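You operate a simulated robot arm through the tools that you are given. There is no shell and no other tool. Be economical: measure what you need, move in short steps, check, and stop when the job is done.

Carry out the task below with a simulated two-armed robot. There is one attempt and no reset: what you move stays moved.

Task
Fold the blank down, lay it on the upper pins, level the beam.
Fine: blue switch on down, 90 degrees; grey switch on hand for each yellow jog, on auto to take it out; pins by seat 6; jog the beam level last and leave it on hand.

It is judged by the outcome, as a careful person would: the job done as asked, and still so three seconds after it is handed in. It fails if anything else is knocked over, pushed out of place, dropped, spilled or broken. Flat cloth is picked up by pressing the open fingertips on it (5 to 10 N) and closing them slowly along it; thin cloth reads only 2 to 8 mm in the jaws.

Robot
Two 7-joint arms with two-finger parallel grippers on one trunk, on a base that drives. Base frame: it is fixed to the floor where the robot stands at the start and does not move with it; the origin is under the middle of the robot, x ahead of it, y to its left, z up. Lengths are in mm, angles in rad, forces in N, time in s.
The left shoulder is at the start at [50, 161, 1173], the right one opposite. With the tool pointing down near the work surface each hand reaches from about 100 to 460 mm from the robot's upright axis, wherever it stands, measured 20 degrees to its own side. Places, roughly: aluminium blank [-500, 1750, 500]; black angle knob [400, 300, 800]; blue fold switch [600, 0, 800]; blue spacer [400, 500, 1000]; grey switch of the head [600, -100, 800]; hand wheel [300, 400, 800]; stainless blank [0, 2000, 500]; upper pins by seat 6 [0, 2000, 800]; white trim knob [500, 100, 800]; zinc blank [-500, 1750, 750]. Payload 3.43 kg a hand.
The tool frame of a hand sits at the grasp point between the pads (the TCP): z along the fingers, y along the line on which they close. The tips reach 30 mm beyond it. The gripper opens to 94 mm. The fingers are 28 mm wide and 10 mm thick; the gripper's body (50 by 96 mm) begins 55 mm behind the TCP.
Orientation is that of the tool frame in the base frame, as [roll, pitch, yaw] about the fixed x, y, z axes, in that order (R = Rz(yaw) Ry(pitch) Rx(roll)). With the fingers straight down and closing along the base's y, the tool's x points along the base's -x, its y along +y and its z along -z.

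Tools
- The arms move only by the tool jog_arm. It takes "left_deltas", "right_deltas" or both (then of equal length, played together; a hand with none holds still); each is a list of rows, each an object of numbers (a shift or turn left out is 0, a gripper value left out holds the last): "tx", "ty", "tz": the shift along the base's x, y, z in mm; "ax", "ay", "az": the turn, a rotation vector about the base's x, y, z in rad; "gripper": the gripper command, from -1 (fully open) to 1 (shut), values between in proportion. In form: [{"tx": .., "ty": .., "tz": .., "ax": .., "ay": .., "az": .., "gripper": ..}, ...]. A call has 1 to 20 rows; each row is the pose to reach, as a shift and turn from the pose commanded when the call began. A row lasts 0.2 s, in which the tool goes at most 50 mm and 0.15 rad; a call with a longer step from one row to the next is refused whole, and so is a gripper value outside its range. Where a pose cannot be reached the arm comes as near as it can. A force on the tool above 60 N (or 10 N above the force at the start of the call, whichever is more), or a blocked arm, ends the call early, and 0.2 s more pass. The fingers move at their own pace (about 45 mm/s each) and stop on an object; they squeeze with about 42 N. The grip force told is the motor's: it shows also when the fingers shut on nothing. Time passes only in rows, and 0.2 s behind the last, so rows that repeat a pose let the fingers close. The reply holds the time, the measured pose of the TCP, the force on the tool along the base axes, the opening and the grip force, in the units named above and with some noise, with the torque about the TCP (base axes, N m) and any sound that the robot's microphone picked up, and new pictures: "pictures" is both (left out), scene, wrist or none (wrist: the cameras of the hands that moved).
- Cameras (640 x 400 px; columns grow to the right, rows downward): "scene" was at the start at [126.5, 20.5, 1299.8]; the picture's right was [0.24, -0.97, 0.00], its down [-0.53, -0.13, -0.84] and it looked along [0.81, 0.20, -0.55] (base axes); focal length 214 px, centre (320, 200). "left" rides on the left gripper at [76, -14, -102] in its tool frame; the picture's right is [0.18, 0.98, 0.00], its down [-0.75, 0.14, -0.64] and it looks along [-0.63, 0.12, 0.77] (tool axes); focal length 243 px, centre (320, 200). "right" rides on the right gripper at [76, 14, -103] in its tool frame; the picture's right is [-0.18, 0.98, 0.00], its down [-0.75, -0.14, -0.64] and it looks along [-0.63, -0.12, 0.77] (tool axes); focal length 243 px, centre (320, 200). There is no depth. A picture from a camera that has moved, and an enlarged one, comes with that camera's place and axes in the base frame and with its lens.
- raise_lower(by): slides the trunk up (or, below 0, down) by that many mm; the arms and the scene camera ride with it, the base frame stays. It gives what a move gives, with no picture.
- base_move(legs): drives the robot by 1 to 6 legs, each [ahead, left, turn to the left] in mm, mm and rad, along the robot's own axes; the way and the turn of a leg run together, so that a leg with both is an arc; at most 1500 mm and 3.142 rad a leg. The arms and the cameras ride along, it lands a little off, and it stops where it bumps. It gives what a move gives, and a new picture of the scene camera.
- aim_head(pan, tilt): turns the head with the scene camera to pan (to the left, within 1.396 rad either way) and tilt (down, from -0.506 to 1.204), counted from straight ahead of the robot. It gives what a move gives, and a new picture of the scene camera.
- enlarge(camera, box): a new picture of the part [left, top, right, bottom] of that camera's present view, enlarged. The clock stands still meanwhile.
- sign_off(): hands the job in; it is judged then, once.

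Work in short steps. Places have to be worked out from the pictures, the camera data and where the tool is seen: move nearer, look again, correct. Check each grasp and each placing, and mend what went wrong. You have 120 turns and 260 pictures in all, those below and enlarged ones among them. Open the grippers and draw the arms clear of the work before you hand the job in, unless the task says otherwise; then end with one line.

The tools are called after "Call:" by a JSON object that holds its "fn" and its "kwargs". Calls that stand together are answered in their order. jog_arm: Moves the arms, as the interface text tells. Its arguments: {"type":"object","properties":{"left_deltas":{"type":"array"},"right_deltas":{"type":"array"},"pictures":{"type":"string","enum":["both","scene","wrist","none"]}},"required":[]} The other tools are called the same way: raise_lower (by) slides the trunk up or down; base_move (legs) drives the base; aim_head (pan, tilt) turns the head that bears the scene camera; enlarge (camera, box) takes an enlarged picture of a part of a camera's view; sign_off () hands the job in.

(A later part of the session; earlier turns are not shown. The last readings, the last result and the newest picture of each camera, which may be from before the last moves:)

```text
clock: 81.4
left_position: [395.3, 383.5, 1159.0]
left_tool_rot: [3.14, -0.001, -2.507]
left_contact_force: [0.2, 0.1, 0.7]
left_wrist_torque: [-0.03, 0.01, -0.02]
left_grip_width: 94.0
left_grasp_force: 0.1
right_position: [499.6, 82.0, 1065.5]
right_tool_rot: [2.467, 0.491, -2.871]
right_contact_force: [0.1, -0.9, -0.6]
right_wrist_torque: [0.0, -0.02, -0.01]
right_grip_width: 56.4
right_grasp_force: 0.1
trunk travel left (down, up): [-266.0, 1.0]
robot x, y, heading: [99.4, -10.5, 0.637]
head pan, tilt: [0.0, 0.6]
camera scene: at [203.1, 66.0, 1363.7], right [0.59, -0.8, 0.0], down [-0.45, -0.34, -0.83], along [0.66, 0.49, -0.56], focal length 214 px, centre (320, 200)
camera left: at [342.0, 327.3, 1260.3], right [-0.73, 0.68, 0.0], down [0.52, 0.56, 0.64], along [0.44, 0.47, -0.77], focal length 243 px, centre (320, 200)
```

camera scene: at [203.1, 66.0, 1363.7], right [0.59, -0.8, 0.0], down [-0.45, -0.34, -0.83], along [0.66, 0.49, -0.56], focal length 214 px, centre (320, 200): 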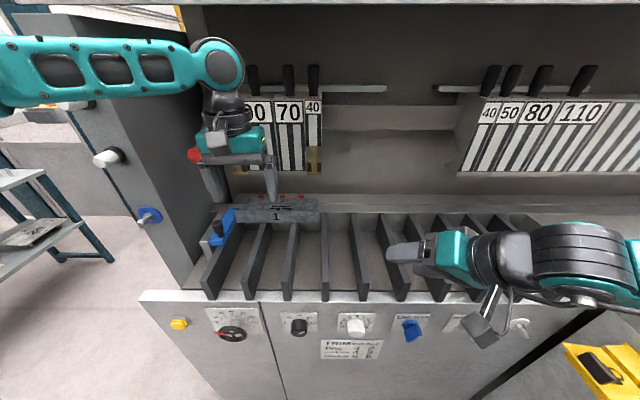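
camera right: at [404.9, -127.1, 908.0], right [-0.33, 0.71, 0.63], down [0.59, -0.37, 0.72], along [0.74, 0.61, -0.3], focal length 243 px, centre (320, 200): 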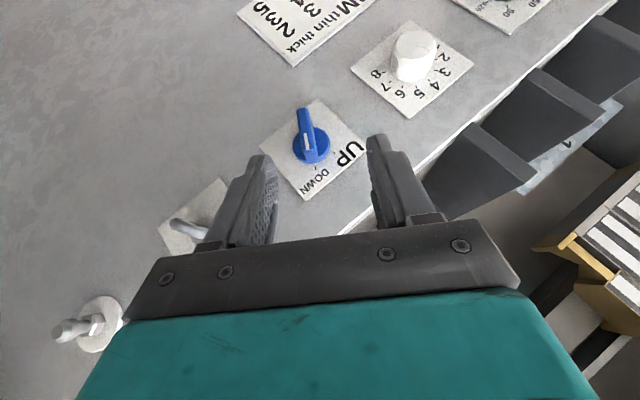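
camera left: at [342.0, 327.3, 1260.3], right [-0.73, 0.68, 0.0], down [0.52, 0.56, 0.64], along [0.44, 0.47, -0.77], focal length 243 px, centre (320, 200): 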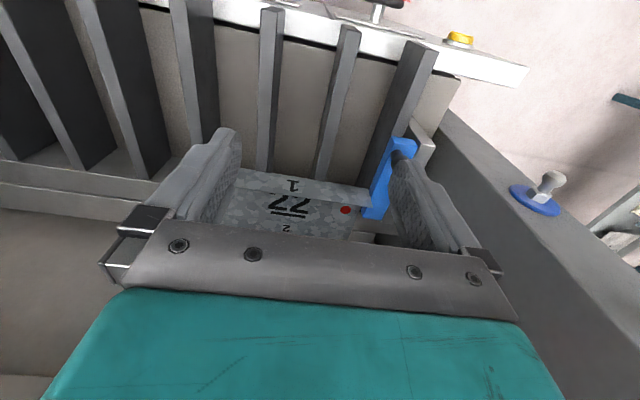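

I zoom on the blank from this good view.

Call:
{"fn": "enlarge", "kwargs": {"camera": "left", "box": [200, 150, 420, 240]}}

Call:
{"fn": "enlarge", "kwargs": {"camera": "scene", "box": [200, 180, 340, 240]}}

```text
2.91 times, centred on (310, 195) of left
camera zoom: at [342.0, 327.3, 1260.3], right [-0.73, 0.68, 0.0], down [0.52, 0.56, 0.64], along [0.44, 0.47, -0.77], focal length 706 px, centre (349, 214)
```

zoom: 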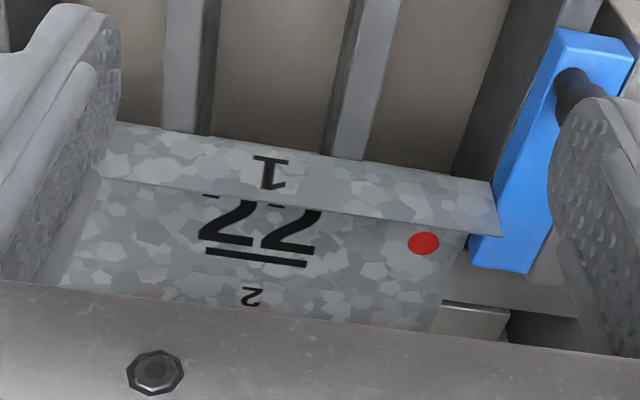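

```text
4.57 times, centred on (270, 210) of scene
camera zoom: at [203.1, 66.0, 1363.7], right [0.59, -0.8, 0.0], down [-0.45, -0.34, -0.83], along [0.66, 0.49, -0.56], focal length 980 px, centre (549, 154)
```

zoom: 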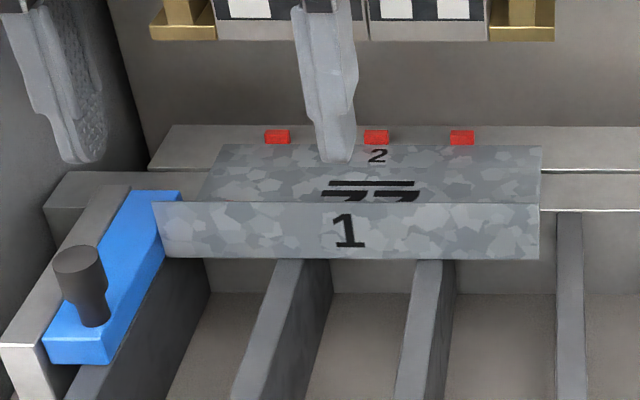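

Geometry so far: flange 1 spans about 241 mm, 44 mm tall, bed top at z≈948, back edge at 824 ahead, slit near 790. I look at the slit and stops with the right camera, which now sits at a different angle, and at the wheel.

Call:
{"fn": "enlarge", "kwargs": {"camera": "right", "box": [0, 0, 640, 400]}}

Call:
{"fn": "enlarge", "kwargs": {"camera": "scene", "box": [160, 295, 320, 355]}}

```text
1.00 times, centred on (320, 200) of right (not enlarged: the box is as wide or as high as the picture)
camera zoom: at [409.9, 0.5, 1108.0], right [-0.33, 0.71, 0.63], down [0.59, -0.37, 0.72], along [0.74, 0.61, -0.3], focal length 243 px, centre (320, 200)
```

zoom: 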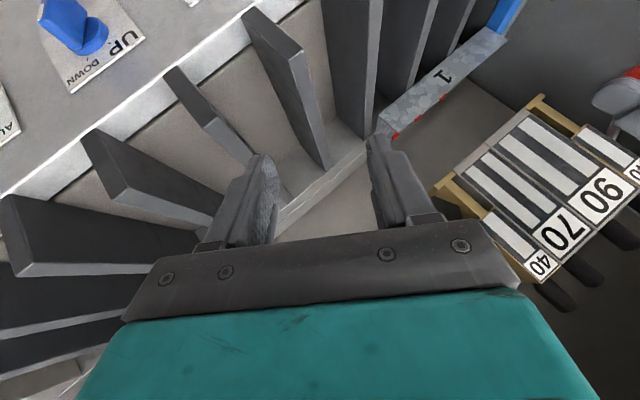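

```text
4.00 times, centred on (240, 325) of scene
camera zoom: at [203.1, 66.0, 1363.7], right [0.59, -0.8, 0.0], down [-0.45, -0.34, -0.83], along [0.66, 0.49, -0.56], focal length 858 px, centre (640, -300)
```

zoom: 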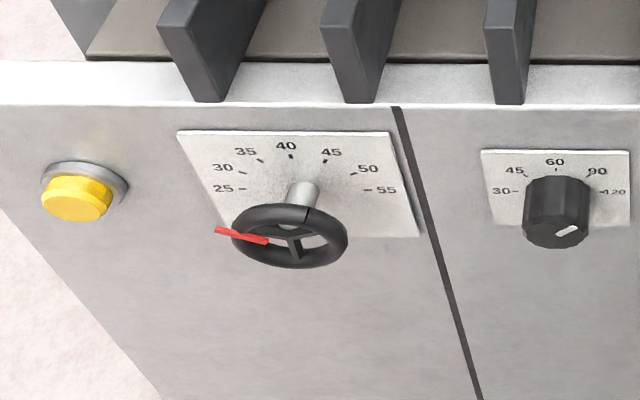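

Call:
{"fn": "enlarge", "kwargs": {"camera": "right", "box": [340, 10, 540, 140]}}

Call:
{"fn": "enlarge", "kwargs": {"camera": "scene", "box": [190, 185, 430, 225]}}

```text
3.08 times, centred on (440, 75) of right
camera zoom: at [409.9, 0.5, 1108.0], right [-0.33, 0.71, 0.63], down [0.59, -0.37, 0.72], along [0.74, 0.61, -0.3], focal length 746 px, centre (-49, 585)
```

zoom: 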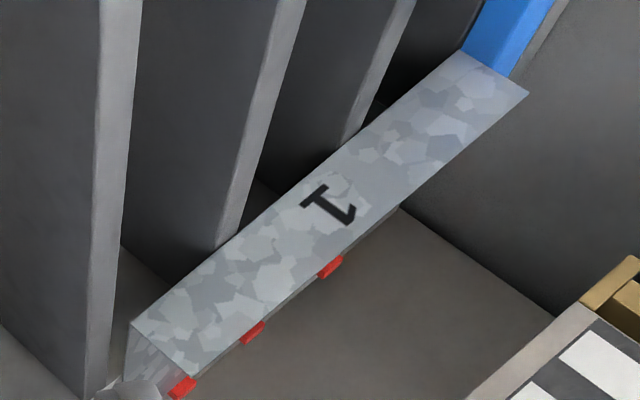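

```text
2.67 times, centred on (310, 205) of scene
camera zoom: at [203.1, 66.0, 1363.7], right [0.59, -0.8, 0.0], down [-0.45, -0.34, -0.83], along [0.66, 0.49, -0.56], focal length 572 px, centre (347, 187)
```

zoom: 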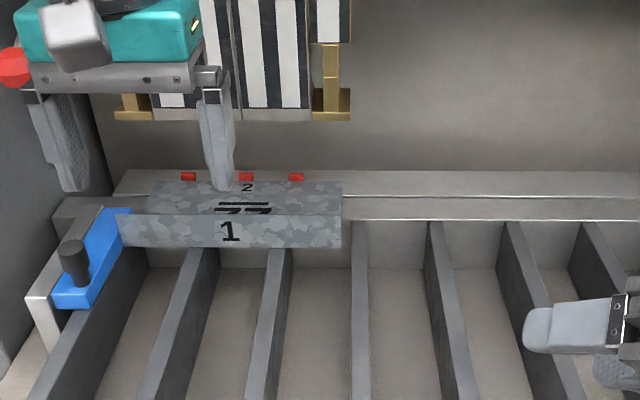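

I need a nearer look and later a grasp, so I pull the left hand back a bit and drive closer, watching for contact.

Call:
{"fn": "jog_arm", "kwargs": {"left_deltas": [{"tx": -40, "ty": -29}, {"tx": -64, "ty": -47}, {"tx": -38, "ty": -83}], "right_deltas": [{"tx": -16, "ty": -12, "tz": 20}, {"tx": -32, "ty": -24, "tz": 40}, {"tx": -32, "ty": -24, "tz": 40}], "pictures": "none"}}

Call:
{"fn": "base_move", "kwargs": {"legs": [[80, 0, 0], [70, 0, 0]]}}

Call:
{"fn": "enlarge", "kwargs": {"camera": "left", "box": [60, 70, 460, 260]}}

```text
clock: 82.2
left_position: [358.7, 302.2, 1156.8]
left_tool_rot: [-3.138, -0.002, -2.504]
left_contact_force: [0.6, 1.0, 0.3]
left_wrist_torque: [-0.03, 0.03, 0.01]
left_grip_width: 94.1
left_grasp_force: 0.0
right_position: [508.7, 78.8, 1105.5]
right_tool_rot: [2.469, 0.487, -2.869]
right_contact_force: [0.1, 0.6, 0.9]
right_wrist_torque: [-0.04, 0.0, 0.01]
right_grip_width: 56.2
right_grasp_force: 0.2
right hand out of reach, approached as far as the arm can: row 1, 2, 3
trunk travel left (down, up): [-266.0, 1.0]
robot x, y, heading: [96.9, -9.3, 0.636]
head pan, tilt: [0.0, 0.6]
```

```text
clock: 83.7
left_position: [428.2, 354.1, 1160.2]
left_tool_rot: [-3.14, 0.004, -2.506]
left_contact_force: [0.5, -0.2, -0.6]
left_wrist_torque: [0.02, 0.0, 0.02]
left_grip_width: 94.1
left_grasp_force: 0.1
right_position: [578.1, 130.9, 1105.9]
right_tool_rot: [2.466, 0.489, -2.871]
right_contact_force: [0.2, -0.6, 0.0]
right_wrist_torque: [0.02, 0.02, 0.02]
right_grip_width: 56.5
right_grasp_force: 0.1
trunk travel left (down, up): [-266.0, 1.0]
robot x, y, heading: [170.9, 42.2, 0.633]
head pan, tilt: [0.0, 0.6]
stopped in leg 2: the robot was blocked; the commanded pose is now the measured one
camera scene: at [275.0, 118.8, 1363.7], right [0.59, -0.8, 0.0], down [-0.45, -0.34, -0.82], along [0.66, 0.49, -0.57], focal length 214 px, centre (320, 200)
```

scene: 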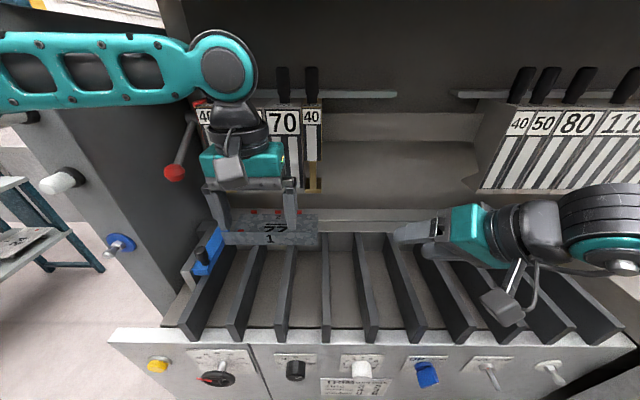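

```text
1.60 times, centred on (260, 165) of left
camera zoom: at [375.2, 297.8, 1261.1], right [-0.73, 0.68, 0.0], down [0.52, 0.56, 0.64], along [0.44, 0.47, -0.77], focal length 388 px, centre (416, 256)
```

zoom: 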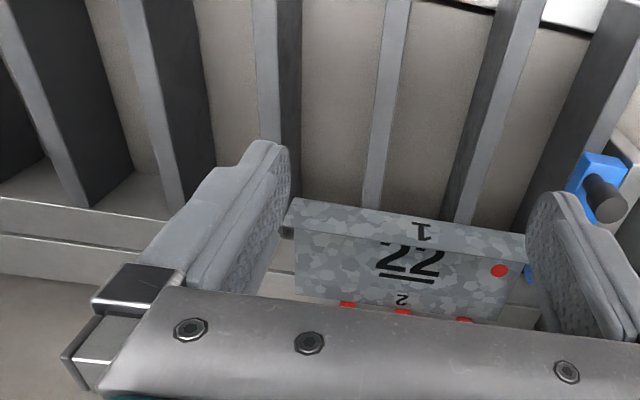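

The base touches the machine's foot there, so that is the closest stand. I back off 10 mm and zoom at the blank's right end with slit and stops.

Call:
{"fn": "base_move", "kwargs": {"legs": [[-10, 0, 0]]}}

Call:
{"fn": "jog_arm", "kwargs": {"left_deltas": [{"tx": 30, "ty": -30, "tz": 0}, {"tx": 60, "ty": -60, "tz": 0}, {"tx": 90, "ty": -60, "tz": 0}], "pictures": "wrist"}}

Call:
{"fn": "enlarge", "kwargs": {"camera": "left", "box": [240, 130, 440, 260]}}

```text
clock: 84.4
left_position: [420.0, 347.4, 1159.6]
left_tool_rot: [-3.137, 0.001, -2.506]
left_contact_force: [-0.5, -0.4, 0.3]
left_wrist_torque: [0.0, -0.03, 0.01]
left_grip_width: 94.4
left_grasp_force: 0.1
right_position: [570.4, 123.9, 1106.0]
right_tool_rot: [2.466, 0.488, -2.871]
right_contact_force: [0.2, -0.5, 0.1]
right_wrist_torque: [-0.02, -0.01, 0.03]
right_grip_width: 56.4
right_grasp_force: 0.2
trunk travel left (down, up): [-266.0, 1.0]
robot x, y, heading: [165.7, 40.2, 0.639]
head pan, tilt: [0.0, 0.6]
camera scene: at [266.5, 112.6, 1363.7], right [0.59, -0.8, 0.0], down [-0.45, -0.34, -0.83], along [0.66, 0.49, -0.56], focal length 214 px, centre (320, 200)
```

scene: 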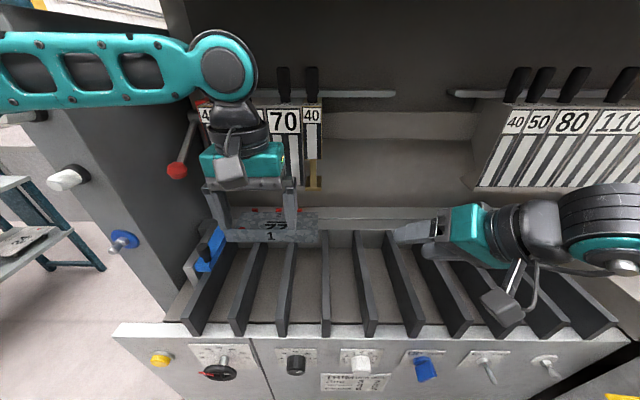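

```text
clock: 85.2
left_position: [420.1, 347.5, 1160.5]
left_tool_rot: [-3.137, 0.001, -2.506]
left_contact_force: [-0.5, 0.2, -0.4]
left_wrist_torque: [0.02, -0.05, 0.01]
left_grip_width: 94.1
left_grasp_force: 0.1
left hand out of reach, approached as far as the arm can: row 1, 2, 3
right_position: [570.2, 124.0, 1106.9]
right_tool_rot: [2.467, 0.488, -2.872]
right_contact_force: [-0.1, 1.0, -0.2]
right_wrist_torque: [0.0, 0.0, 0.02]
right_grip_width: 56.4
right_grasp_force: 0.0
trunk travel left (down, up): [-266.0, 1.0]
robot x, y, heading: [163.4, 38.7, 0.636]
head pan, tilt: [0.0, 0.6]
camera left: at [367.1, 291.8, 1261.2], right [-0.73, 0.68, 0.0], down [0.52, 0.56, 0.64], along [0.44, 0.47, -0.77], focal length 243 px, centre (320, 200)
```

left: 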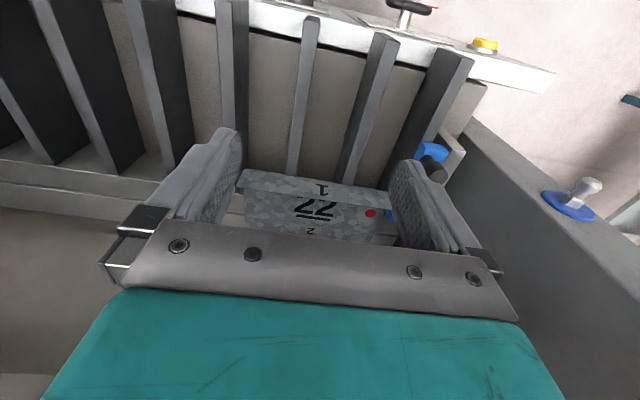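

```text
3.08 times, centred on (340, 195) of left
camera zoom: at [367.1, 291.8, 1261.2], right [-0.73, 0.68, 0.0], down [0.52, 0.56, 0.64], along [0.44, 0.47, -0.77], focal length 746 px, centre (258, 215)
```

zoom: 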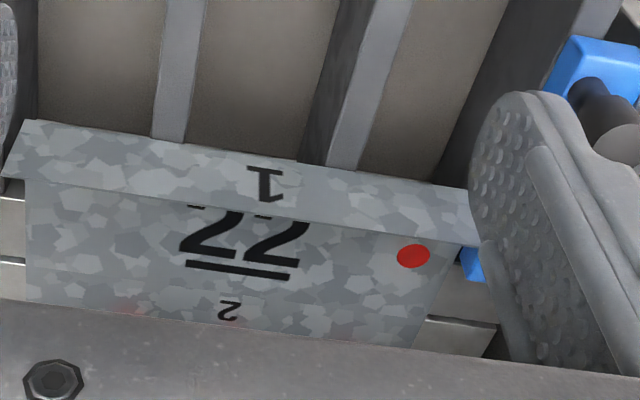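

Slit-to-back-edge measures about 34 mm, flange 1 stands vertical, 44 mm tall. I move the left hand out of the line of sight to inspect the stops and whether the blank touches them.

Call:
{"fn": "jog_arm", "kwargs": {"left_deltas": [{"tx": -40, "ty": 10}, {"tx": -80, "ty": 20}, {"tx": -120, "ty": 30}, {"tx": -160, "ty": 40}, {"tx": -200, "ty": 50}], "pictures": "none"}}

Call:
{"fn": "enlarge", "kwargs": {"camera": "scene", "box": [210, 195, 330, 255]}}

Call:
{"fn": "enlarge", "kwargs": {"camera": "scene", "box": [285, 200, 345, 235]}}

```text
clock: 86.4
left_position: [217.2, 398.9, 1162.2]
left_tool_rot: [-3.136, 0.001, -2.509]
left_contact_force: [0.8, 0.2, 0.6]
left_wrist_torque: [-0.01, 0.01, -0.02]
left_grip_width: 94.4
left_grasp_force: 0.0
right_position: [570.2, 125.0, 1106.3]
right_tool_rot: [2.469, 0.492, -2.869]
right_contact_force: [0.8, 0.6, 0.8]
right_wrist_torque: [-0.05, -0.02, -0.01]
right_grip_width: 56.3
right_grasp_force: 0.0
trunk travel left (down, up): [-266.0, 1.0]
robot x, y, heading: [159.9, 35.4, 0.637]
head pan, tilt: [0.0, 0.6]
```

```text
5.33 times, centred on (270, 225) of scene
camera zoom: at [265.7, 113.3, 1363.8], right [0.59, -0.8, 0.0], down [-0.45, -0.34, -0.83], along [0.66, 0.49, -0.56], focal length 1144 px, centre (587, 67)
```

zoom: 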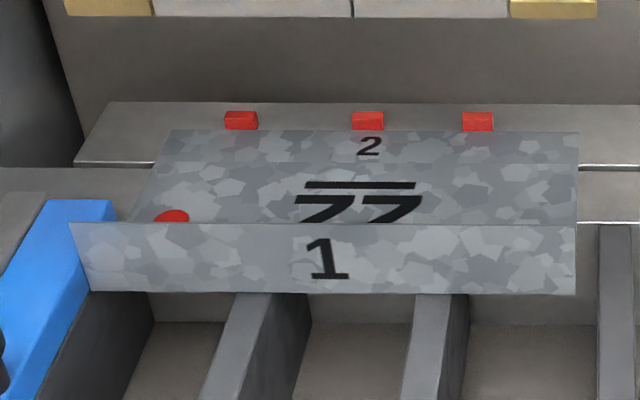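

```text
10.67 times, centred on (315, 218) of scene
camera zoom: at [265.7, 113.3, 1363.8], right [0.59, -0.8, 0.0], down [-0.45, -0.34, -0.83], along [0.66, 0.49, -0.56], focal length 2288 px, centre (373, 13)
```

zoom: 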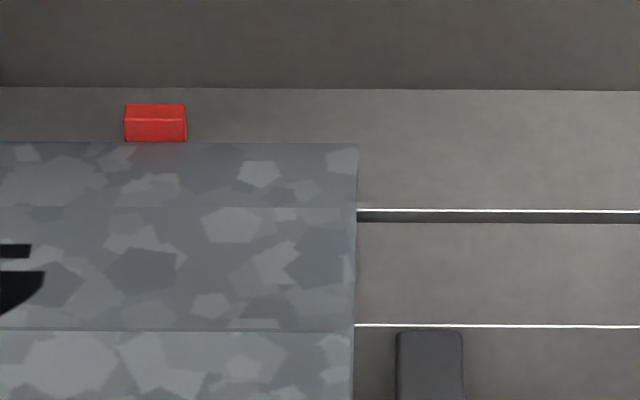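

The blank lies snug on the stops with its fold line right at the slit, so it is properly placed; the trim (3, thin zinc) and 90 deg fit too, and the wheel is not asked for, so I leave it. Next is the grey switch to HAND: I back off, shift right and lower the trunk.

Call:
{"fn": "base_move", "kwargs": {"legs": [[-155, 0, 0], [0, -215, 0]]}}

Call:
{"fn": "raise_lower", "kwargs": {"by": -200}}

Call:
{"fn": "jog_arm", "kwargs": {"right_deltas": [{"tz": 0, "ax": -0.106, "ay": -0.078}, {"ax": -0.212, "ay": -0.155}, {"ax": -0.317, "ay": -0.233}, {"ax": -0.423, "ay": -0.311}, {"ax": -0.529, "ay": -0.389}, {"ax": -0.634, "ay": -0.466}, {"ax": -0.74, "ay": -0.544}, {"ax": -0.846, "ay": -0.622}]}}

```text
clock: 89.9
left_position: [223.5, 131.8, 1161.0]
left_tool_rot: [-3.14, 0.002, -2.508]
left_contact_force: [0.6, 0.1, 0.6]
left_wrist_torque: [-0.01, 0.01, 0.0]
left_grip_width: 94.1
left_grasp_force: 0.1
right_position: [574.7, -142.2, 1106.1]
right_tool_rot: [2.467, 0.489, -2.871]
right_contact_force: [0.4, 0.5, -0.7]
right_wrist_torque: [-0.03, 0.03, 0.0]
right_grip_width: 56.5
right_grasp_force: 0.0
trunk travel left (down, up): [-266.0, 1.0]
robot x, y, heading: [167.0, -228.1, 0.629]
head pan, tilt: [0.0, 0.6]
camera scene: at [271.0, -153.7, 1363.7], right [0.59, -0.81, 0.0], down [-0.46, -0.33, -0.83], along [0.66, 0.49, -0.56], focal length 214 px, centre (320, 200)
```

scene: 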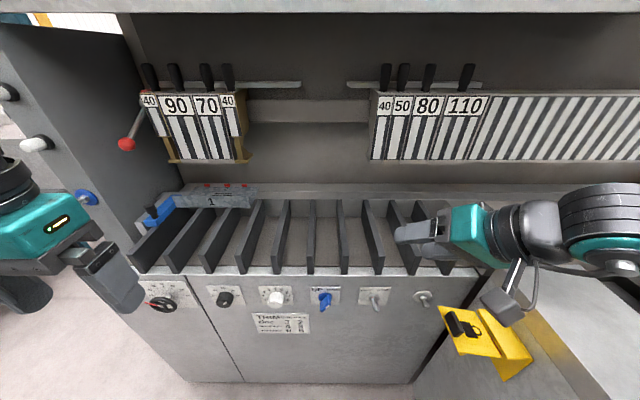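

```text
clock: 92.1
left_position: [224.7, 132.9, 961.2]
left_tool_rot: [-3.139, 0.002, -2.51]
left_contact_force: [-1.4, -0.4, -0.7]
left_wrist_torque: [-0.04, 0.02, 0.02]
left_grip_width: 93.9
left_grasp_force: 0.2
right_position: [574.9, -142.6, 906.9]
right_tool_rot: [2.467, 0.489, -2.871]
right_contact_force: [0.2, 0.1, 0.6]
right_wrist_torque: [0.0, 0.03, 0.03]
right_grip_width: 56.5
right_grasp_force: 0.0
trunk travel left (down, up): [-66.0, 201.0]
robot x, y, heading: [167.0, -230.5, 0.636]
head pan, tilt: [0.0, 0.6]
```

```text
clock: 93.0
left_position: [218.6, 133.0, 958.9]
left_tool_rot: [-3.126, 0.009, -2.514]
left_contact_force: [-0.1, 0.5, 0.5]
left_wrist_torque: [0.03, 0.01, 0.0]
left_grip_width: 93.8
left_grasp_force: 0.1
right_position: [609.3, -200.0, 910.6]
right_tool_rot: [3.051, 0.616, -2.743]
right_contact_force: [-23.2, 3.0, 4.8]
right_wrist_torque: [0.02, 0.64, -0.46]
right_grip_width: 48.7
right_grasp_force: 0.1
trunk travel left (down, up): [-66.0, 201.0]
robot x, y, heading: [164.6, -229.0, 0.627]
head pan, tilt: [0.0, 0.6]
stopped in row 4 (right hand): the arm was blocked; the commanded pose is now the measured one
camera scene: at [260.0, -152.1, 1163.7], right [0.59, -0.81, 0.01], down [-0.45, -0.34, -0.83], along [0.67, 0.48, -0.56], focal length 214 px, centre (320, 200)
camera right: at [496.2, -242.5, 951.2], right [-0.29, 0.94, 0.18], down [0.31, -0.08, 0.95], along [0.91, 0.33, -0.27], focal length 243 px, centre (320, 200)
```

scene: 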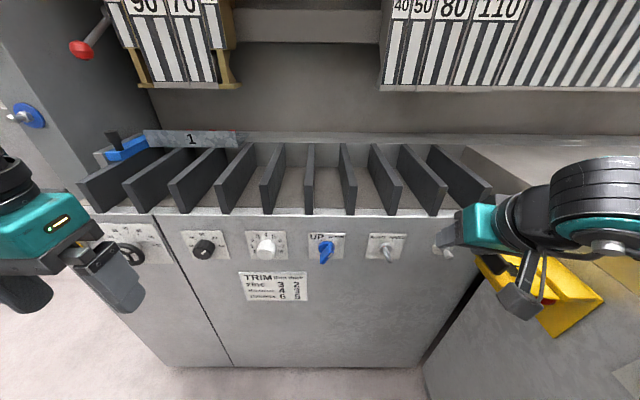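
right: 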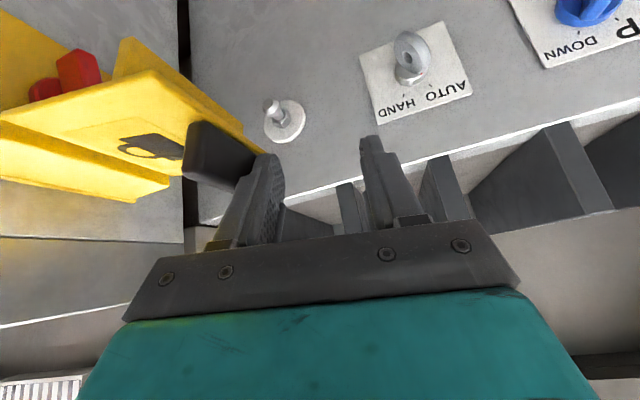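

The right finger has touched the black block on the yellow bracket of the neighbouring machine. I move gently back away from it and check that it is unharmed.

Call:
{"fn": "jog_arm", "kwargs": {"right_deltas": [{"tx": -15, "ty": -8, "tz": 0}, {"tx": -32, "ty": 5, "tz": 4}, {"tx": -60, "ty": 35, "tz": 4}]}}

Call:
{"fn": "enlarge", "kwargs": {"camera": "scene", "box": [440, 200, 640, 350]}}

```text
clock: 93.9
left_position: [215.7, 132.2, 960.4]
left_tool_rot: [-3.122, 0.012, -2.521]
left_contact_force: [-0.8, -0.2, 1.1]
left_wrist_torque: [0.05, -0.04, 0.01]
left_grip_width: 94.3
left_grasp_force: 0.1
right_position: [602.3, -203.2, 922.4]
right_tool_rot: [3.124, 0.657, -2.883]
right_contact_force: [-10.9, 8.7, 6.6]
right_wrist_torque: [-0.04, 0.02, -0.05]
right_grip_width: 50.1
right_grasp_force: 0.0
right hand out of reach, approached as far as the arm can: row 1, 2, 3
trunk travel left (down, up): [-66.0, 201.0]
robot x, y, heading: [166.5, -232.1, 0.62]
head pan, tilt: [0.0, 0.6]
stopped in row 3 (right hand): the arm was blocked; the commanded pose is now the measured one
camera scene: at [254.7, -153.3, 1164.5], right [0.58, -0.81, 0.02], down [-0.45, -0.33, -0.83], along [0.68, 0.48, -0.56], focal length 214 px, centre (320, 200)
camera right: at [480.6, -222.6, 957.4], right [-0.12, 0.98, 0.13], down [0.24, -0.09, 0.97], along [0.96, 0.15, -0.22], focal length 243 px, centre (320, 200)
```

scene: 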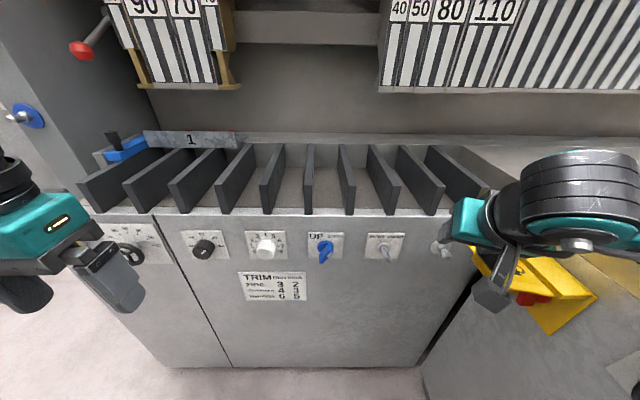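
right: 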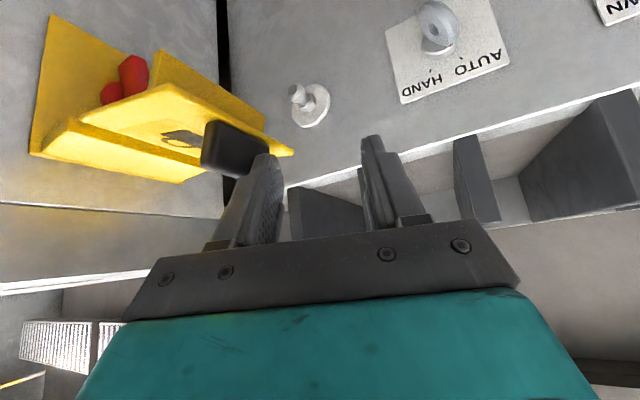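

```text
2.67 times, centred on (540, 275) of scene
camera zoom: at [254.7, -153.3, 1164.5], right [0.58, -0.81, 0.02], down [-0.45, -0.33, -0.83], along [0.68, 0.48, -0.56], focal length 572 px, centre (-267, 0)
```

zoom: 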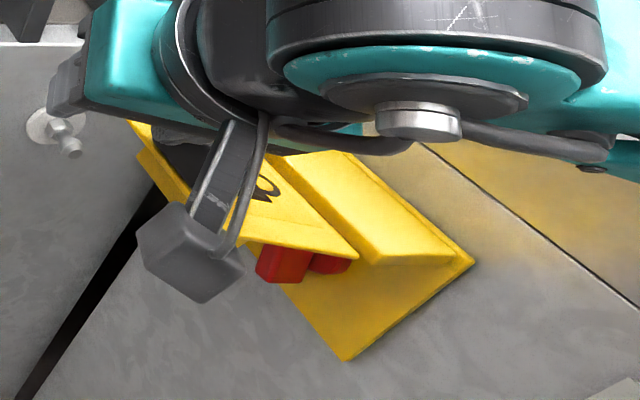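

The arm is near its limits there; I let the base carry it left and back, away from the bracket.

Call:
{"fn": "base_move", "kwargs": {"legs": [[0, 60, 0], [-200, 60, 0]]}}

Call:
{"fn": "enlarge", "kwargs": {"camera": "right", "box": [0, 0, 400, 250]}}

```text
clock: 96.3
left_position: [-5.5, 109.1, 961.0]
left_tool_rot: [-3.138, 0.002, -2.518]
left_contact_force: [-0.9, 0.6, 1.0]
left_wrist_torque: [-0.01, -0.01, -0.02]
left_grip_width: 94.1
left_grasp_force: 0.1
right_position: [380.4, -221.0, 911.4]
right_tool_rot: [3.115, 0.632, -2.877]
right_contact_force: [0.0, -0.8, -1.0]
right_wrist_torque: [0.02, 0.02, -0.03]
right_grip_width: 56.3
right_grasp_force: 0.0
trunk travel left (down, up): [-66.0, 201.0]
robot x, y, heading: [-65.3, -252.0, 0.622]
head pan, tilt: [0.0, 0.6]
camera scene: at [39.5, -177.4, 1163.7], right [0.58, -0.81, 0.0], down [-0.46, -0.33, -0.83], along [0.67, 0.48, -0.56], focal length 214 px, centre (320, 200)
```

scene: 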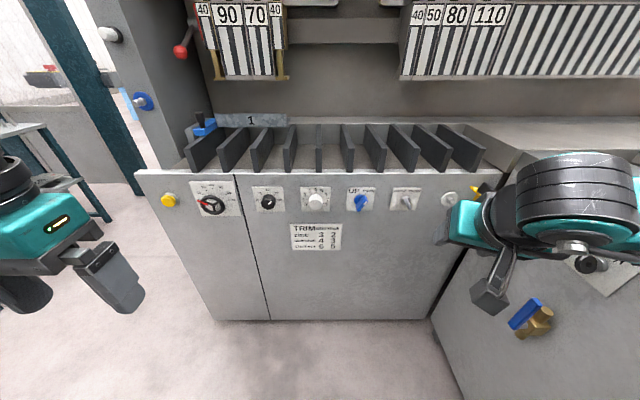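

```text
1.60 times, centred on (200, 125) of right
camera zoom: at [259.7, -243.4, 950.1], right [-0.13, 0.98, 0.13], down [0.27, -0.09, 0.96], along [0.96, 0.16, -0.25], focal length 388 px, centre (512, 320)
```

zoom: 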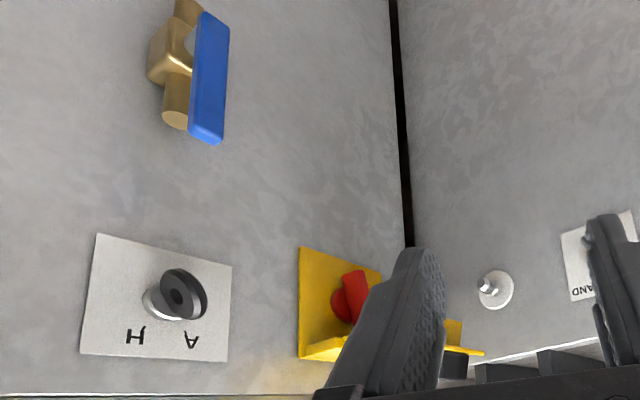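

Free, and the neighbour's bracket looks undisturbed. I re-centre the right hand in front of the body and square it to the panel.

Call:
{"fn": "jog_arm", "kwargs": {"right_deltas": [{"tx": -34, "ty": 13, "tz": 15, "az": 0.085, "gripper": -0.6}, {"tx": -68, "ty": 26, "tz": 30, "az": 0.17}, {"tx": -101, "ty": 38, "tz": 45, "az": 0.255}, {"tx": -135, "ty": 51, "tz": 60, "az": 0.34}, {"tx": -135, "ty": 51, "tz": 60, "az": 0.34}], "pictures": "scene"}}

```text
clock: 97.5
left_position: [-4.8, 110.2, 961.4]
left_tool_rot: [-3.138, 0.002, -2.518]
left_contact_force: [0.9, -0.1, 0.7]
left_wrist_torque: [-0.01, 0.0, -0.02]
left_grip_width: 94.1
left_grasp_force: 0.1
right_position: [251.9, -145.2, 985.5]
right_tool_rot: [3.116, 0.629, -2.537]
right_contact_force: [0.3, 0.0, 0.3]
right_wrist_torque: [0.02, -0.01, 0.03]
right_grip_width: 75.2
right_grasp_force: 0.1
right hand out of reach, approached as far as the arm can: row 1, 2, 3, 4, 5
trunk travel left (down, up): [-66.0, 201.0]
robot x, y, heading: [-64.9, -253.6, 0.622]
head pan, tilt: [0.0, 0.6]
camera scene: at [39.7, -177.5, 1163.7], right [0.58, -0.81, 0.0], down [-0.46, -0.33, -0.83], along [0.67, 0.48, -0.56], focal length 214 px, centre (320, 200)
```

scene: 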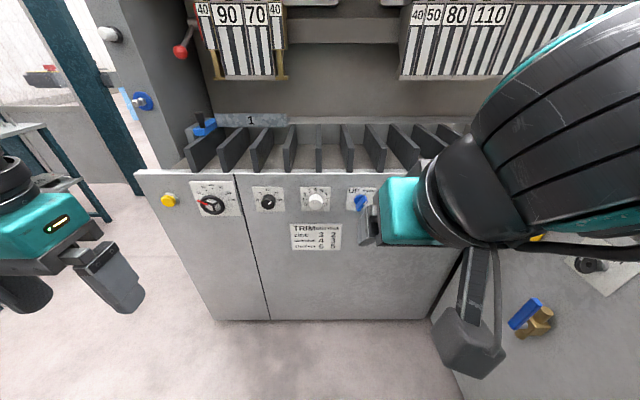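

The hand is square again. I drive in toward the grey switch with a modest shift right.

Call:
{"fn": "base_move", "kwargs": {"legs": [[100, -95, 0.012], [90, 0, 0]]}}

```text
clock: 99.7
left_position: [201.1, 145.9, 961.0]
left_tool_rot: [-3.136, 0.001, -2.505]
left_contact_force: [-0.1, 0.1, 0.6]
left_wrist_torque: [0.02, 0.03, 0.02]
left_grip_width: 94.3
left_grasp_force: 0.0
right_position: [459.0, -105.5, 985.3]
right_tool_rot: [3.115, 0.63, -2.526]
right_contact_force: [-0.4, 0.0, 1.1]
right_wrist_torque: [0.0, 0.02, -0.02]
right_grip_width: 75.3
right_grasp_force: 0.2
trunk travel left (down, up): [-66.0, 201.0]
robot x, y, heading: [146.8, -214.1, 0.636]
head pan, tilt: [0.0, 0.6]
camera scene: at [248.0, -139.8, 1163.6], right [0.59, -0.8, 0.0], down [-0.45, -0.34, -0.82], along [0.66, 0.49, -0.57], focal length 214 px, centre (320, 200)
```

scene: 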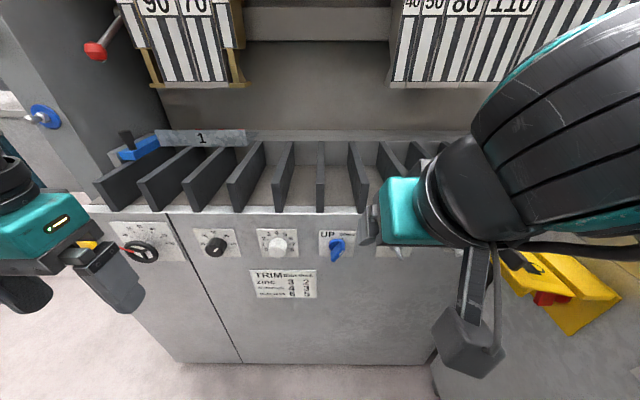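

I bring the hand to the pre-grasp in front of the grey switch, rolled for the AUTO position.

Call:
{"fn": "jog_arm", "kwargs": {"right_deltas": [{"tx": 24, "ty": -2, "tz": -29, "ax": -0.08, "ay": -0.06}, {"tx": 49, "ty": -4, "tz": -58, "ax": -0.16, "ay": -0.12}, {"tx": 73, "ty": -6, "tz": -87, "ax": -0.24, "ay": -0.18}, {"tx": 97, "ty": -8, "tz": -116, "ax": -0.32, "ay": -0.24}, {"tx": 121.5, "ty": -10.7, "tz": -145, "ax": -0.403, "ay": -0.296}]}}

```text
clock: 100.9
left_position: [200.1, 145.7, 960.8]
left_tool_rot: [-3.139, 0.002, -2.505]
left_contact_force: [0.1, -0.2, 0.2]
left_wrist_torque: [0.0, -0.02, 0.04]
left_grip_width: 94.0
left_grasp_force: 0.1
right_position: [581.0, -115.5, 839.3]
right_tool_rot: [-2.57, 0.551, -2.184]
right_contact_force: [-0.2, -0.7, 0.2]
right_wrist_torque: [-0.02, -0.04, 0.0]
right_grip_width: 75.3
right_grasp_force: 0.1
trunk travel left (down, up): [-66.0, 201.0]
robot x, y, heading: [146.6, -215.5, 0.636]
head pan, tilt: [0.0, 0.6]
camera scene: at [247.8, -139.9, 1163.7], right [0.59, -0.8, 0.0], down [-0.45, -0.34, -0.82], along [0.66, 0.49, -0.57], focal length 214 px, centre (320, 200)
camera right: at [465.9, -163.7, 867.0], right [-0.42, 0.83, -0.36], down [0.0, 0.39, 0.92], along [0.91, 0.39, -0.16], focal length 243 px, centre (320, 200)
```

scene: 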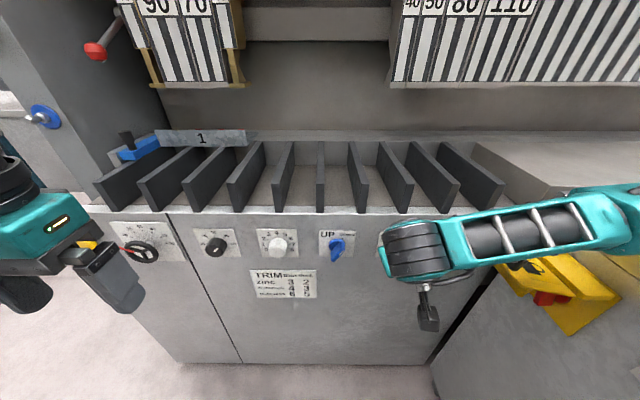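
right: 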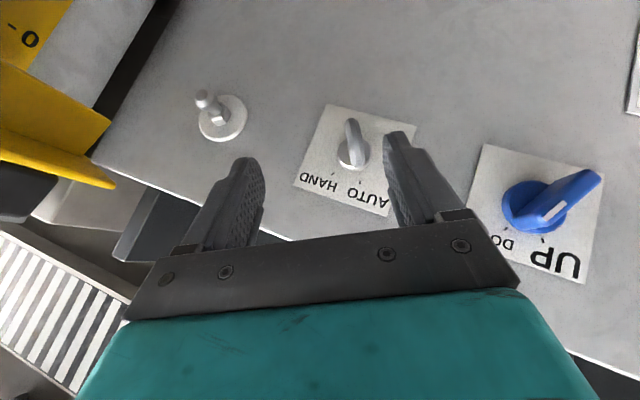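

Same picture as at the blue switch; the ray puts the grey paddle at [625, -88, 788]. I move onto it and close.

Call:
{"fn": "jog_arm", "kwargs": {"right_deltas": [{"tx": 13, "ty": 12, "tz": -18}, {"tx": 27, "ty": 25, "tz": -36}, {"tx": 27, "ty": 25, "tz": -36, "gripper": 0.2}, {"tx": 27, "ty": 25, "tz": -36, "gripper": 0.7}, {"tx": 27, "ty": 25, "tz": -36, "gripper": 1}, {"tx": 27, "ty": 25, "tz": -36, "gripper": 1}, {"tx": 27, "ty": 25, "tz": -36, "gripper": 1}], "pictures": "wrist"}}

```text
clock: 102.5
left_position: [199.4, 147.5, 959.6]
left_tool_rot: [-3.136, -0.002, -2.506]
left_contact_force: [0.1, 0.2, 0.3]
left_wrist_torque: [0.01, -0.01, -0.03]
left_grip_width: 94.4
left_grasp_force: 0.1
right_position: [605.8, -88.3, 801.4]
right_tool_rot: [-2.576, 0.55, -2.182]
right_contact_force: [-9.6, 15.6, -15.2]
right_wrist_torque: [0.81, -0.51, -0.23]
right_grip_width: 10.3
right_grasp_force: 35.3
trunk travel left (down, up): [-66.0, 201.0]
robot x, y, heading: [141.9, -216.3, 0.642]
head pan, tilt: [0.0, 0.6]
camera right: at [490.7, -137.3, 829.4], right [-0.43, 0.83, -0.35], down [0.0, 0.39, 0.92], along [0.9, 0.4, -0.17], focal length 243 px, centre (320, 200)
```

right: 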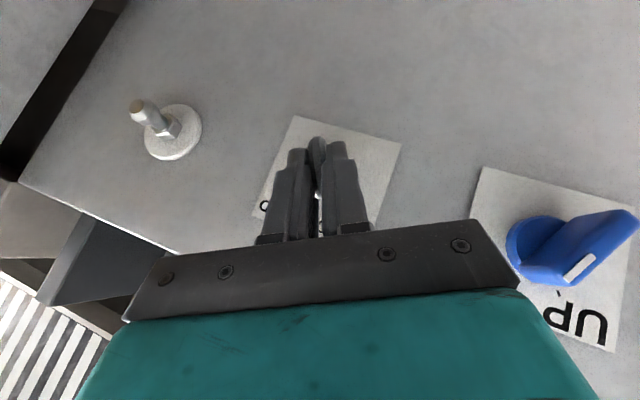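

Gripped (10.3 mm). I turn it clockwise on the same arc to HAND.

Call:
{"fn": "jog_arm", "kwargs": {"right_deltas": [{"tx": 1.2, "ty": -1.6, "tz": 0.85, "ax": 0.106, "ay": 0.078}, {"tx": 2.4, "ty": -3.3, "tz": 1.4, "ax": 0.212, "ay": 0.155}, {"tx": 3.7, "ty": -5.0, "tz": 1.75, "ax": 0.317, "ay": 0.233}, {"tx": 4.9, "ty": -6.7, "tz": 1.8, "ax": 0.423, "ay": 0.311}, {"tx": 6.2, "ty": -8.5, "tz": 1.5, "ax": 0.529, "ay": 0.389}, {"tx": 7.5, "ty": -10.2, "tz": 1.0, "ax": 0.634, "ay": 0.466}, {"tx": 8.6, "ty": -11.8, "tz": 0.2, "ax": 0.74, "ay": 0.544}, {"tx": 9.8, "ty": -13.3, "tz": -0.9, "ax": 0.846, "ay": 0.622}], "pictures": "both"}}

```text
clock: 103.9
left_position: [193.6, 152.4, 960.0]
left_tool_rot: [-3.125, 0.003, -2.502]
left_contact_force: [-0.6, 0.3, 0.0]
left_wrist_torque: [-0.03, 0.02, 0.01]
left_grip_width: 94.0
left_grasp_force: 0.0
right_position: [615.9, -98.1, 808.6]
right_tool_rot: [2.849, 0.6, -2.687]
right_contact_force: [0.7, 9.5, -37.2]
right_wrist_torque: [-0.26, 0.27, 1.31]
right_grip_width: 9.6
right_grasp_force: 43.1
trunk travel left (down, up): [-66.0, 201.0]
robot x, y, heading: [143.1, -214.0, 0.639]
head pan, tilt: [0.0, 0.6]
stopped in row 6 (right hand): the force on the tool passed its limit at 70 N (the readings are from after the stop); the commanded pose is now the measured one
camera scene: at [241.7, -130.5, 1165.5], right [0.6, -0.8, 0.01], down [-0.45, -0.35, -0.83], along [0.67, 0.49, -0.56], focal length 214 px, centre (320, 200)
camera right: at [515.6, -165.7, 850.8], right [-0.42, 0.84, 0.34], down [0.41, -0.16, 0.9], along [0.81, 0.51, -0.28], focal length 243 px, centre (320, 200)
```

scene: 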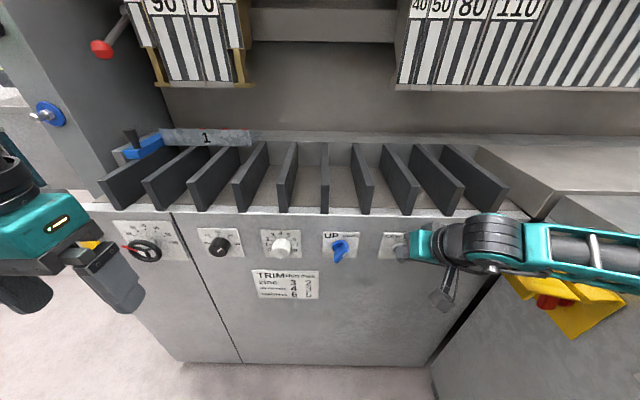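
right: 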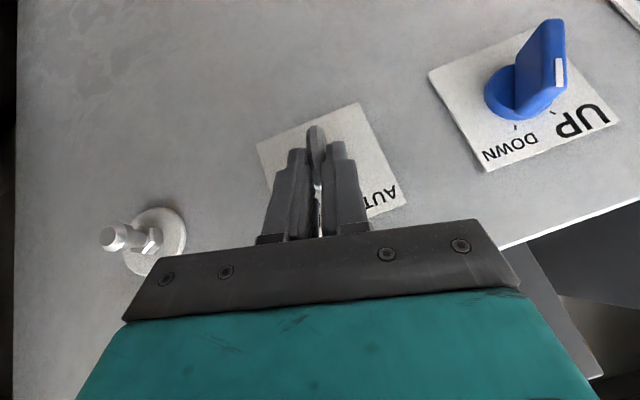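

The force stop came at about 45 degrees; the body lean suggests the forearm may press the bracket. I open the hand, back out and check.

Call:
{"fn": "jog_arm", "kwargs": {"right_deltas": [{"gripper": 0.3}, {"gripper": -0.2}, {"gripper": -0.2, "tx": -15, "ty": -14, "tz": 20}, {"gripper": -0.2, "tx": -40, "ty": -35, "tz": 50}], "pictures": "both"}}

Call:
{"fn": "enlarge", "kwargs": {"camera": "right", "box": [230, 60, 430, 200]}}

```text
clock: 104.9
left_position: [198.4, 147.4, 958.3]
left_tool_rot: [-3.134, 0.002, -2.505]
left_contact_force: [0.5, 0.6, -1.3]
left_wrist_torque: [0.02, -0.01, -0.02]
left_grip_width: 94.0
left_grasp_force: 0.1
right_position: [577.0, -139.9, 852.6]
right_tool_rot: [2.842, 0.594, -2.702]
right_contact_force: [0.4, -0.3, 0.1]
right_wrist_torque: [0.0, -0.02, 0.0]
right_grip_width: 56.5
right_grasp_force: 0.0
trunk travel left (down, up): [-66.0, 201.0]
robot x, y, heading: [145.1, -219.6, 0.635]
head pan, tilt: [0.0, 0.6]
camera scene: at [246.3, -137.1, 1162.1], right [0.59, -0.8, 0.0], down [-0.45, -0.34, -0.82], along [0.66, 0.49, -0.57], focal length 214 px, centre (320, 200)
camera right: at [477.4, -207.6, 894.2], right [-0.41, 0.84, 0.34], down [0.41, -0.16, 0.9], along [0.81, 0.51, -0.28], focal length 243 px, centre (320, 200)
```

scene: 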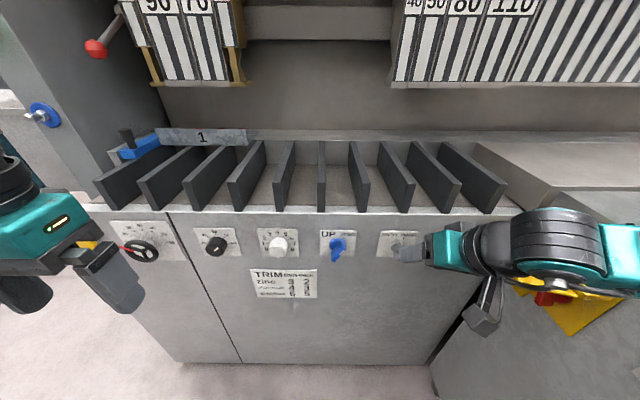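
right: 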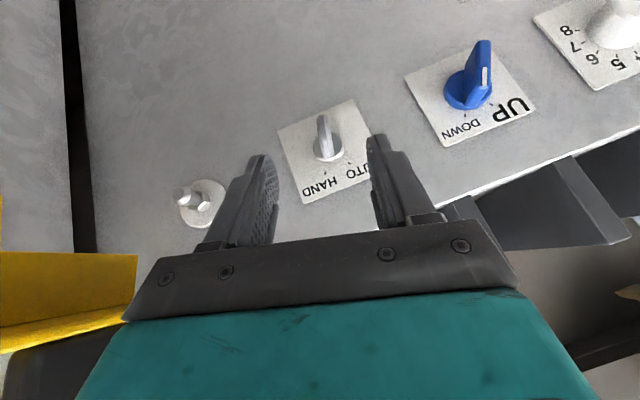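

```text
2.86 times, centred on (330, 130) of right
camera zoom: at [477.4, -207.6, 894.2], right [-0.41, 0.84, 0.34], down [0.41, -0.16, 0.9], along [0.81, 0.51, -0.28], focal length 693 px, centre (291, 400)
```

zoom: 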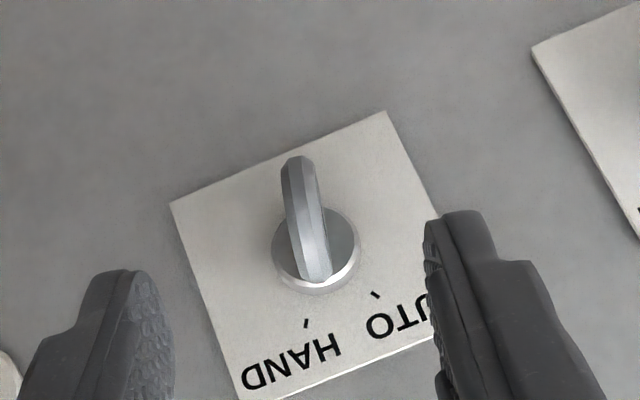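

The paddle stands about 18 degrees short of HAND. I finish it with a push: closed fingers at the left of its upper half, hand rolled back upright so the forearm stays off the bracket.

Call:
{"fn": "jog_arm", "kwargs": {"right_deltas": [{"tx": -9, "ty": 15, "tz": 0, "ax": -0.06, "ay": -0.045, "gripper": 0.5}, {"tx": -9, "ty": 42, "tz": -4, "ax": -0.12, "ay": -0.09, "gripper": 1}, {"tx": -9, "ty": 42, "tz": -12, "ax": -0.18, "ay": -0.134, "gripper": 1}, {"tx": -9, "ty": 42, "tz": -12, "ax": -0.242, "ay": -0.178, "gripper": 1}, {"tx": 7, "ty": 54, "tz": -18, "ax": -0.242, "ay": -0.178, "gripper": 1}, {"tx": 22.5, "ty": 65.4, "tz": -24.6, "ax": -0.242, "ay": -0.178, "gripper": 1}]}}

```text
clock: 105.7
left_position: [190.9, 146.4, 959.1]
left_tool_rot: [-3.123, 0.011, -2.512]
left_contact_force: [0.4, 0.0, -0.4]
left_wrist_torque: [0.02, -0.01, 0.0]
left_grip_width: 94.0
left_grasp_force: 0.1
right_position: [620.6, -158.2, 863.5]
right_tool_rot: [-3.13, 0.678, -2.711]
right_contact_force: [-0.1, 0.2, 0.7]
right_wrist_torque: [-0.01, -0.01, -0.04]
right_grip_width: 0.2
right_grasp_force: 6.3
trunk travel left (down, up): [-66.0, 201.0]
robot x, y, heading: [145.9, -217.5, 0.632]
head pan, tilt: [0.0, 0.6]
stopped in row 3 (right hand): the arm was blocked; the commanded pose is now the measured one
camera scene: at [233.9, -137.3, 1164.2], right [0.59, -0.81, 0.01], down [-0.44, -0.34, -0.83], along [0.67, 0.48, -0.56], focal length 214 px, centre (320, 200)
camera right: at [501.9, -197.0, 895.4], right [-0.27, 0.96, 0.11], down [0.22, -0.05, 0.97], along [0.94, 0.29, -0.2], focal length 243 px, centre (320, 200)
```

scene: 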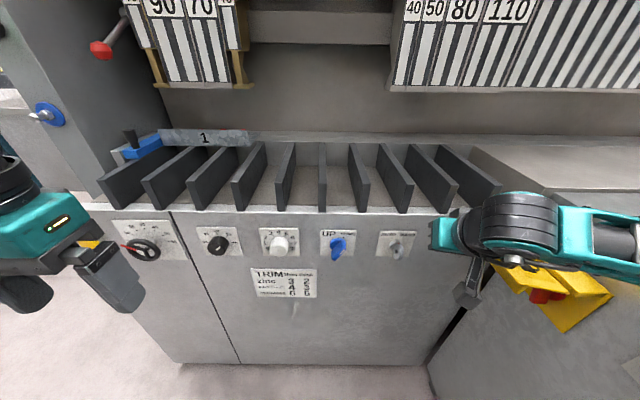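
right: 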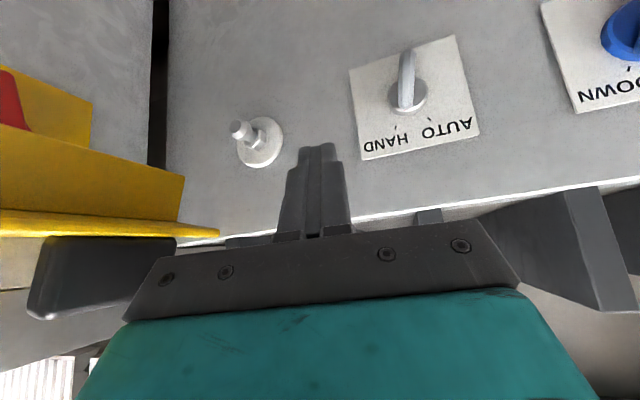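

The arm swung against the bracket again. I free it with the base (left, then back) and will approach from a stand farther left.

Call:
{"fn": "base_move", "kwargs": {"legs": [[0, 50, 0], [-200, 60, 0]]}}

Call:
{"fn": "enlarge", "kwargs": {"camera": "scene", "box": [380, 150, 640, 310]}}

```text
clock: 108.0
left_position: [-25.0, 114.7, 961.6]
left_tool_rot: [-3.137, 0.001, -2.507]
left_contact_force: [0.4, 0.4, 1.1]
left_wrist_torque: [0.01, 0.0, -0.03]
left_grip_width: 94.0
left_grasp_force: 0.1
right_position: [396.9, -186.3, 851.2]
right_tool_rot: [3.136, 0.653, -2.702]
right_contact_force: [-0.2, 0.5, -0.5]
right_wrist_torque: [-0.04, -0.02, -0.02]
right_grip_width: 0.0
right_grasp_force: 32.7
trunk travel left (down, up): [-66.0, 201.0]
robot x, y, heading: [-81.1, -241.8, 0.635]
head pan, tilt: [0.0, 0.6]
camera scene: at [21.9, -171.4, 1163.7], right [0.59, -0.81, 0.0], down [-0.46, -0.33, -0.83], along [0.67, 0.49, -0.56], focal length 214 px, centre (320, 200)
```

scene: 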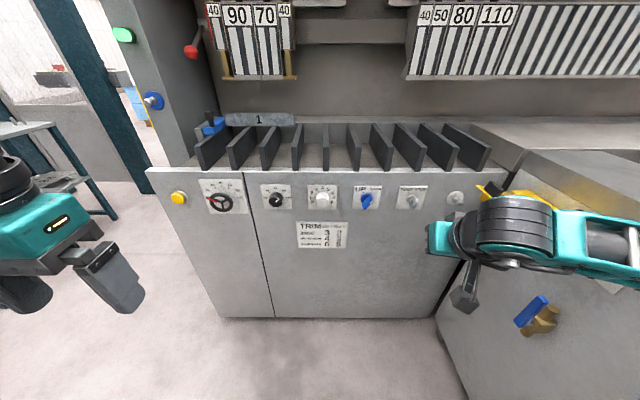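

```text
2.46 times, centred on (510, 230) of scene
camera zoom: at [21.9, -171.4, 1163.7], right [0.59, -0.81, 0.0], down [-0.46, -0.33, -0.83], along [0.67, 0.49, -0.56], focal length 528 px, centre (-148, 126)
```

zoom: 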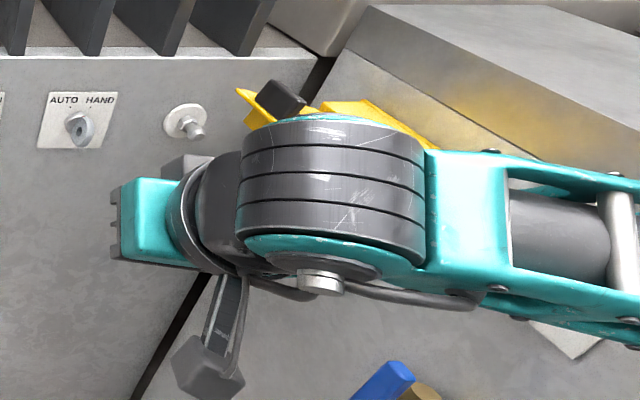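

A lamp on the left column has turned green, so HAND may have registered. I check the grey switch and the lamps close up.

Call:
{"fn": "enlarge", "kwargs": {"camera": "scene", "box": [390, 175, 450, 215]}}

Call:
{"fn": "enlarge", "kwargs": {"camera": "scene", "box": [80, 0, 230, 120]}}

```text
10.00 times, centred on (420, 195) of scene
camera zoom: at [21.9, -171.4, 1163.7], right [0.59, -0.81, 0.0], down [-0.46, -0.33, -0.83], along [0.67, 0.49, -0.56], focal length 2145 px, centre (-680, 250)
```

zoom: 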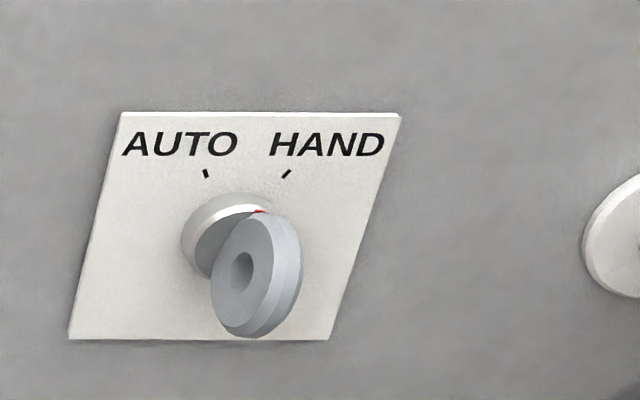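

```text
3.33 times, centred on (155, 60) of scene
camera zoom: at [21.9, -171.4, 1163.7], right [0.59, -0.81, 0.0], down [-0.46, -0.33, -0.83], along [0.67, 0.49, -0.56], focal length 715 px, centre (870, 667)
```

zoom: 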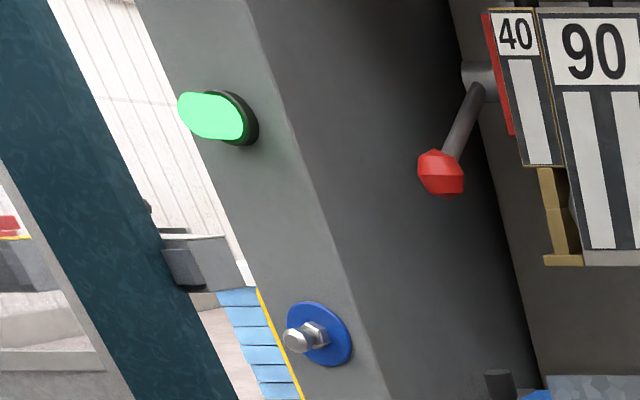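

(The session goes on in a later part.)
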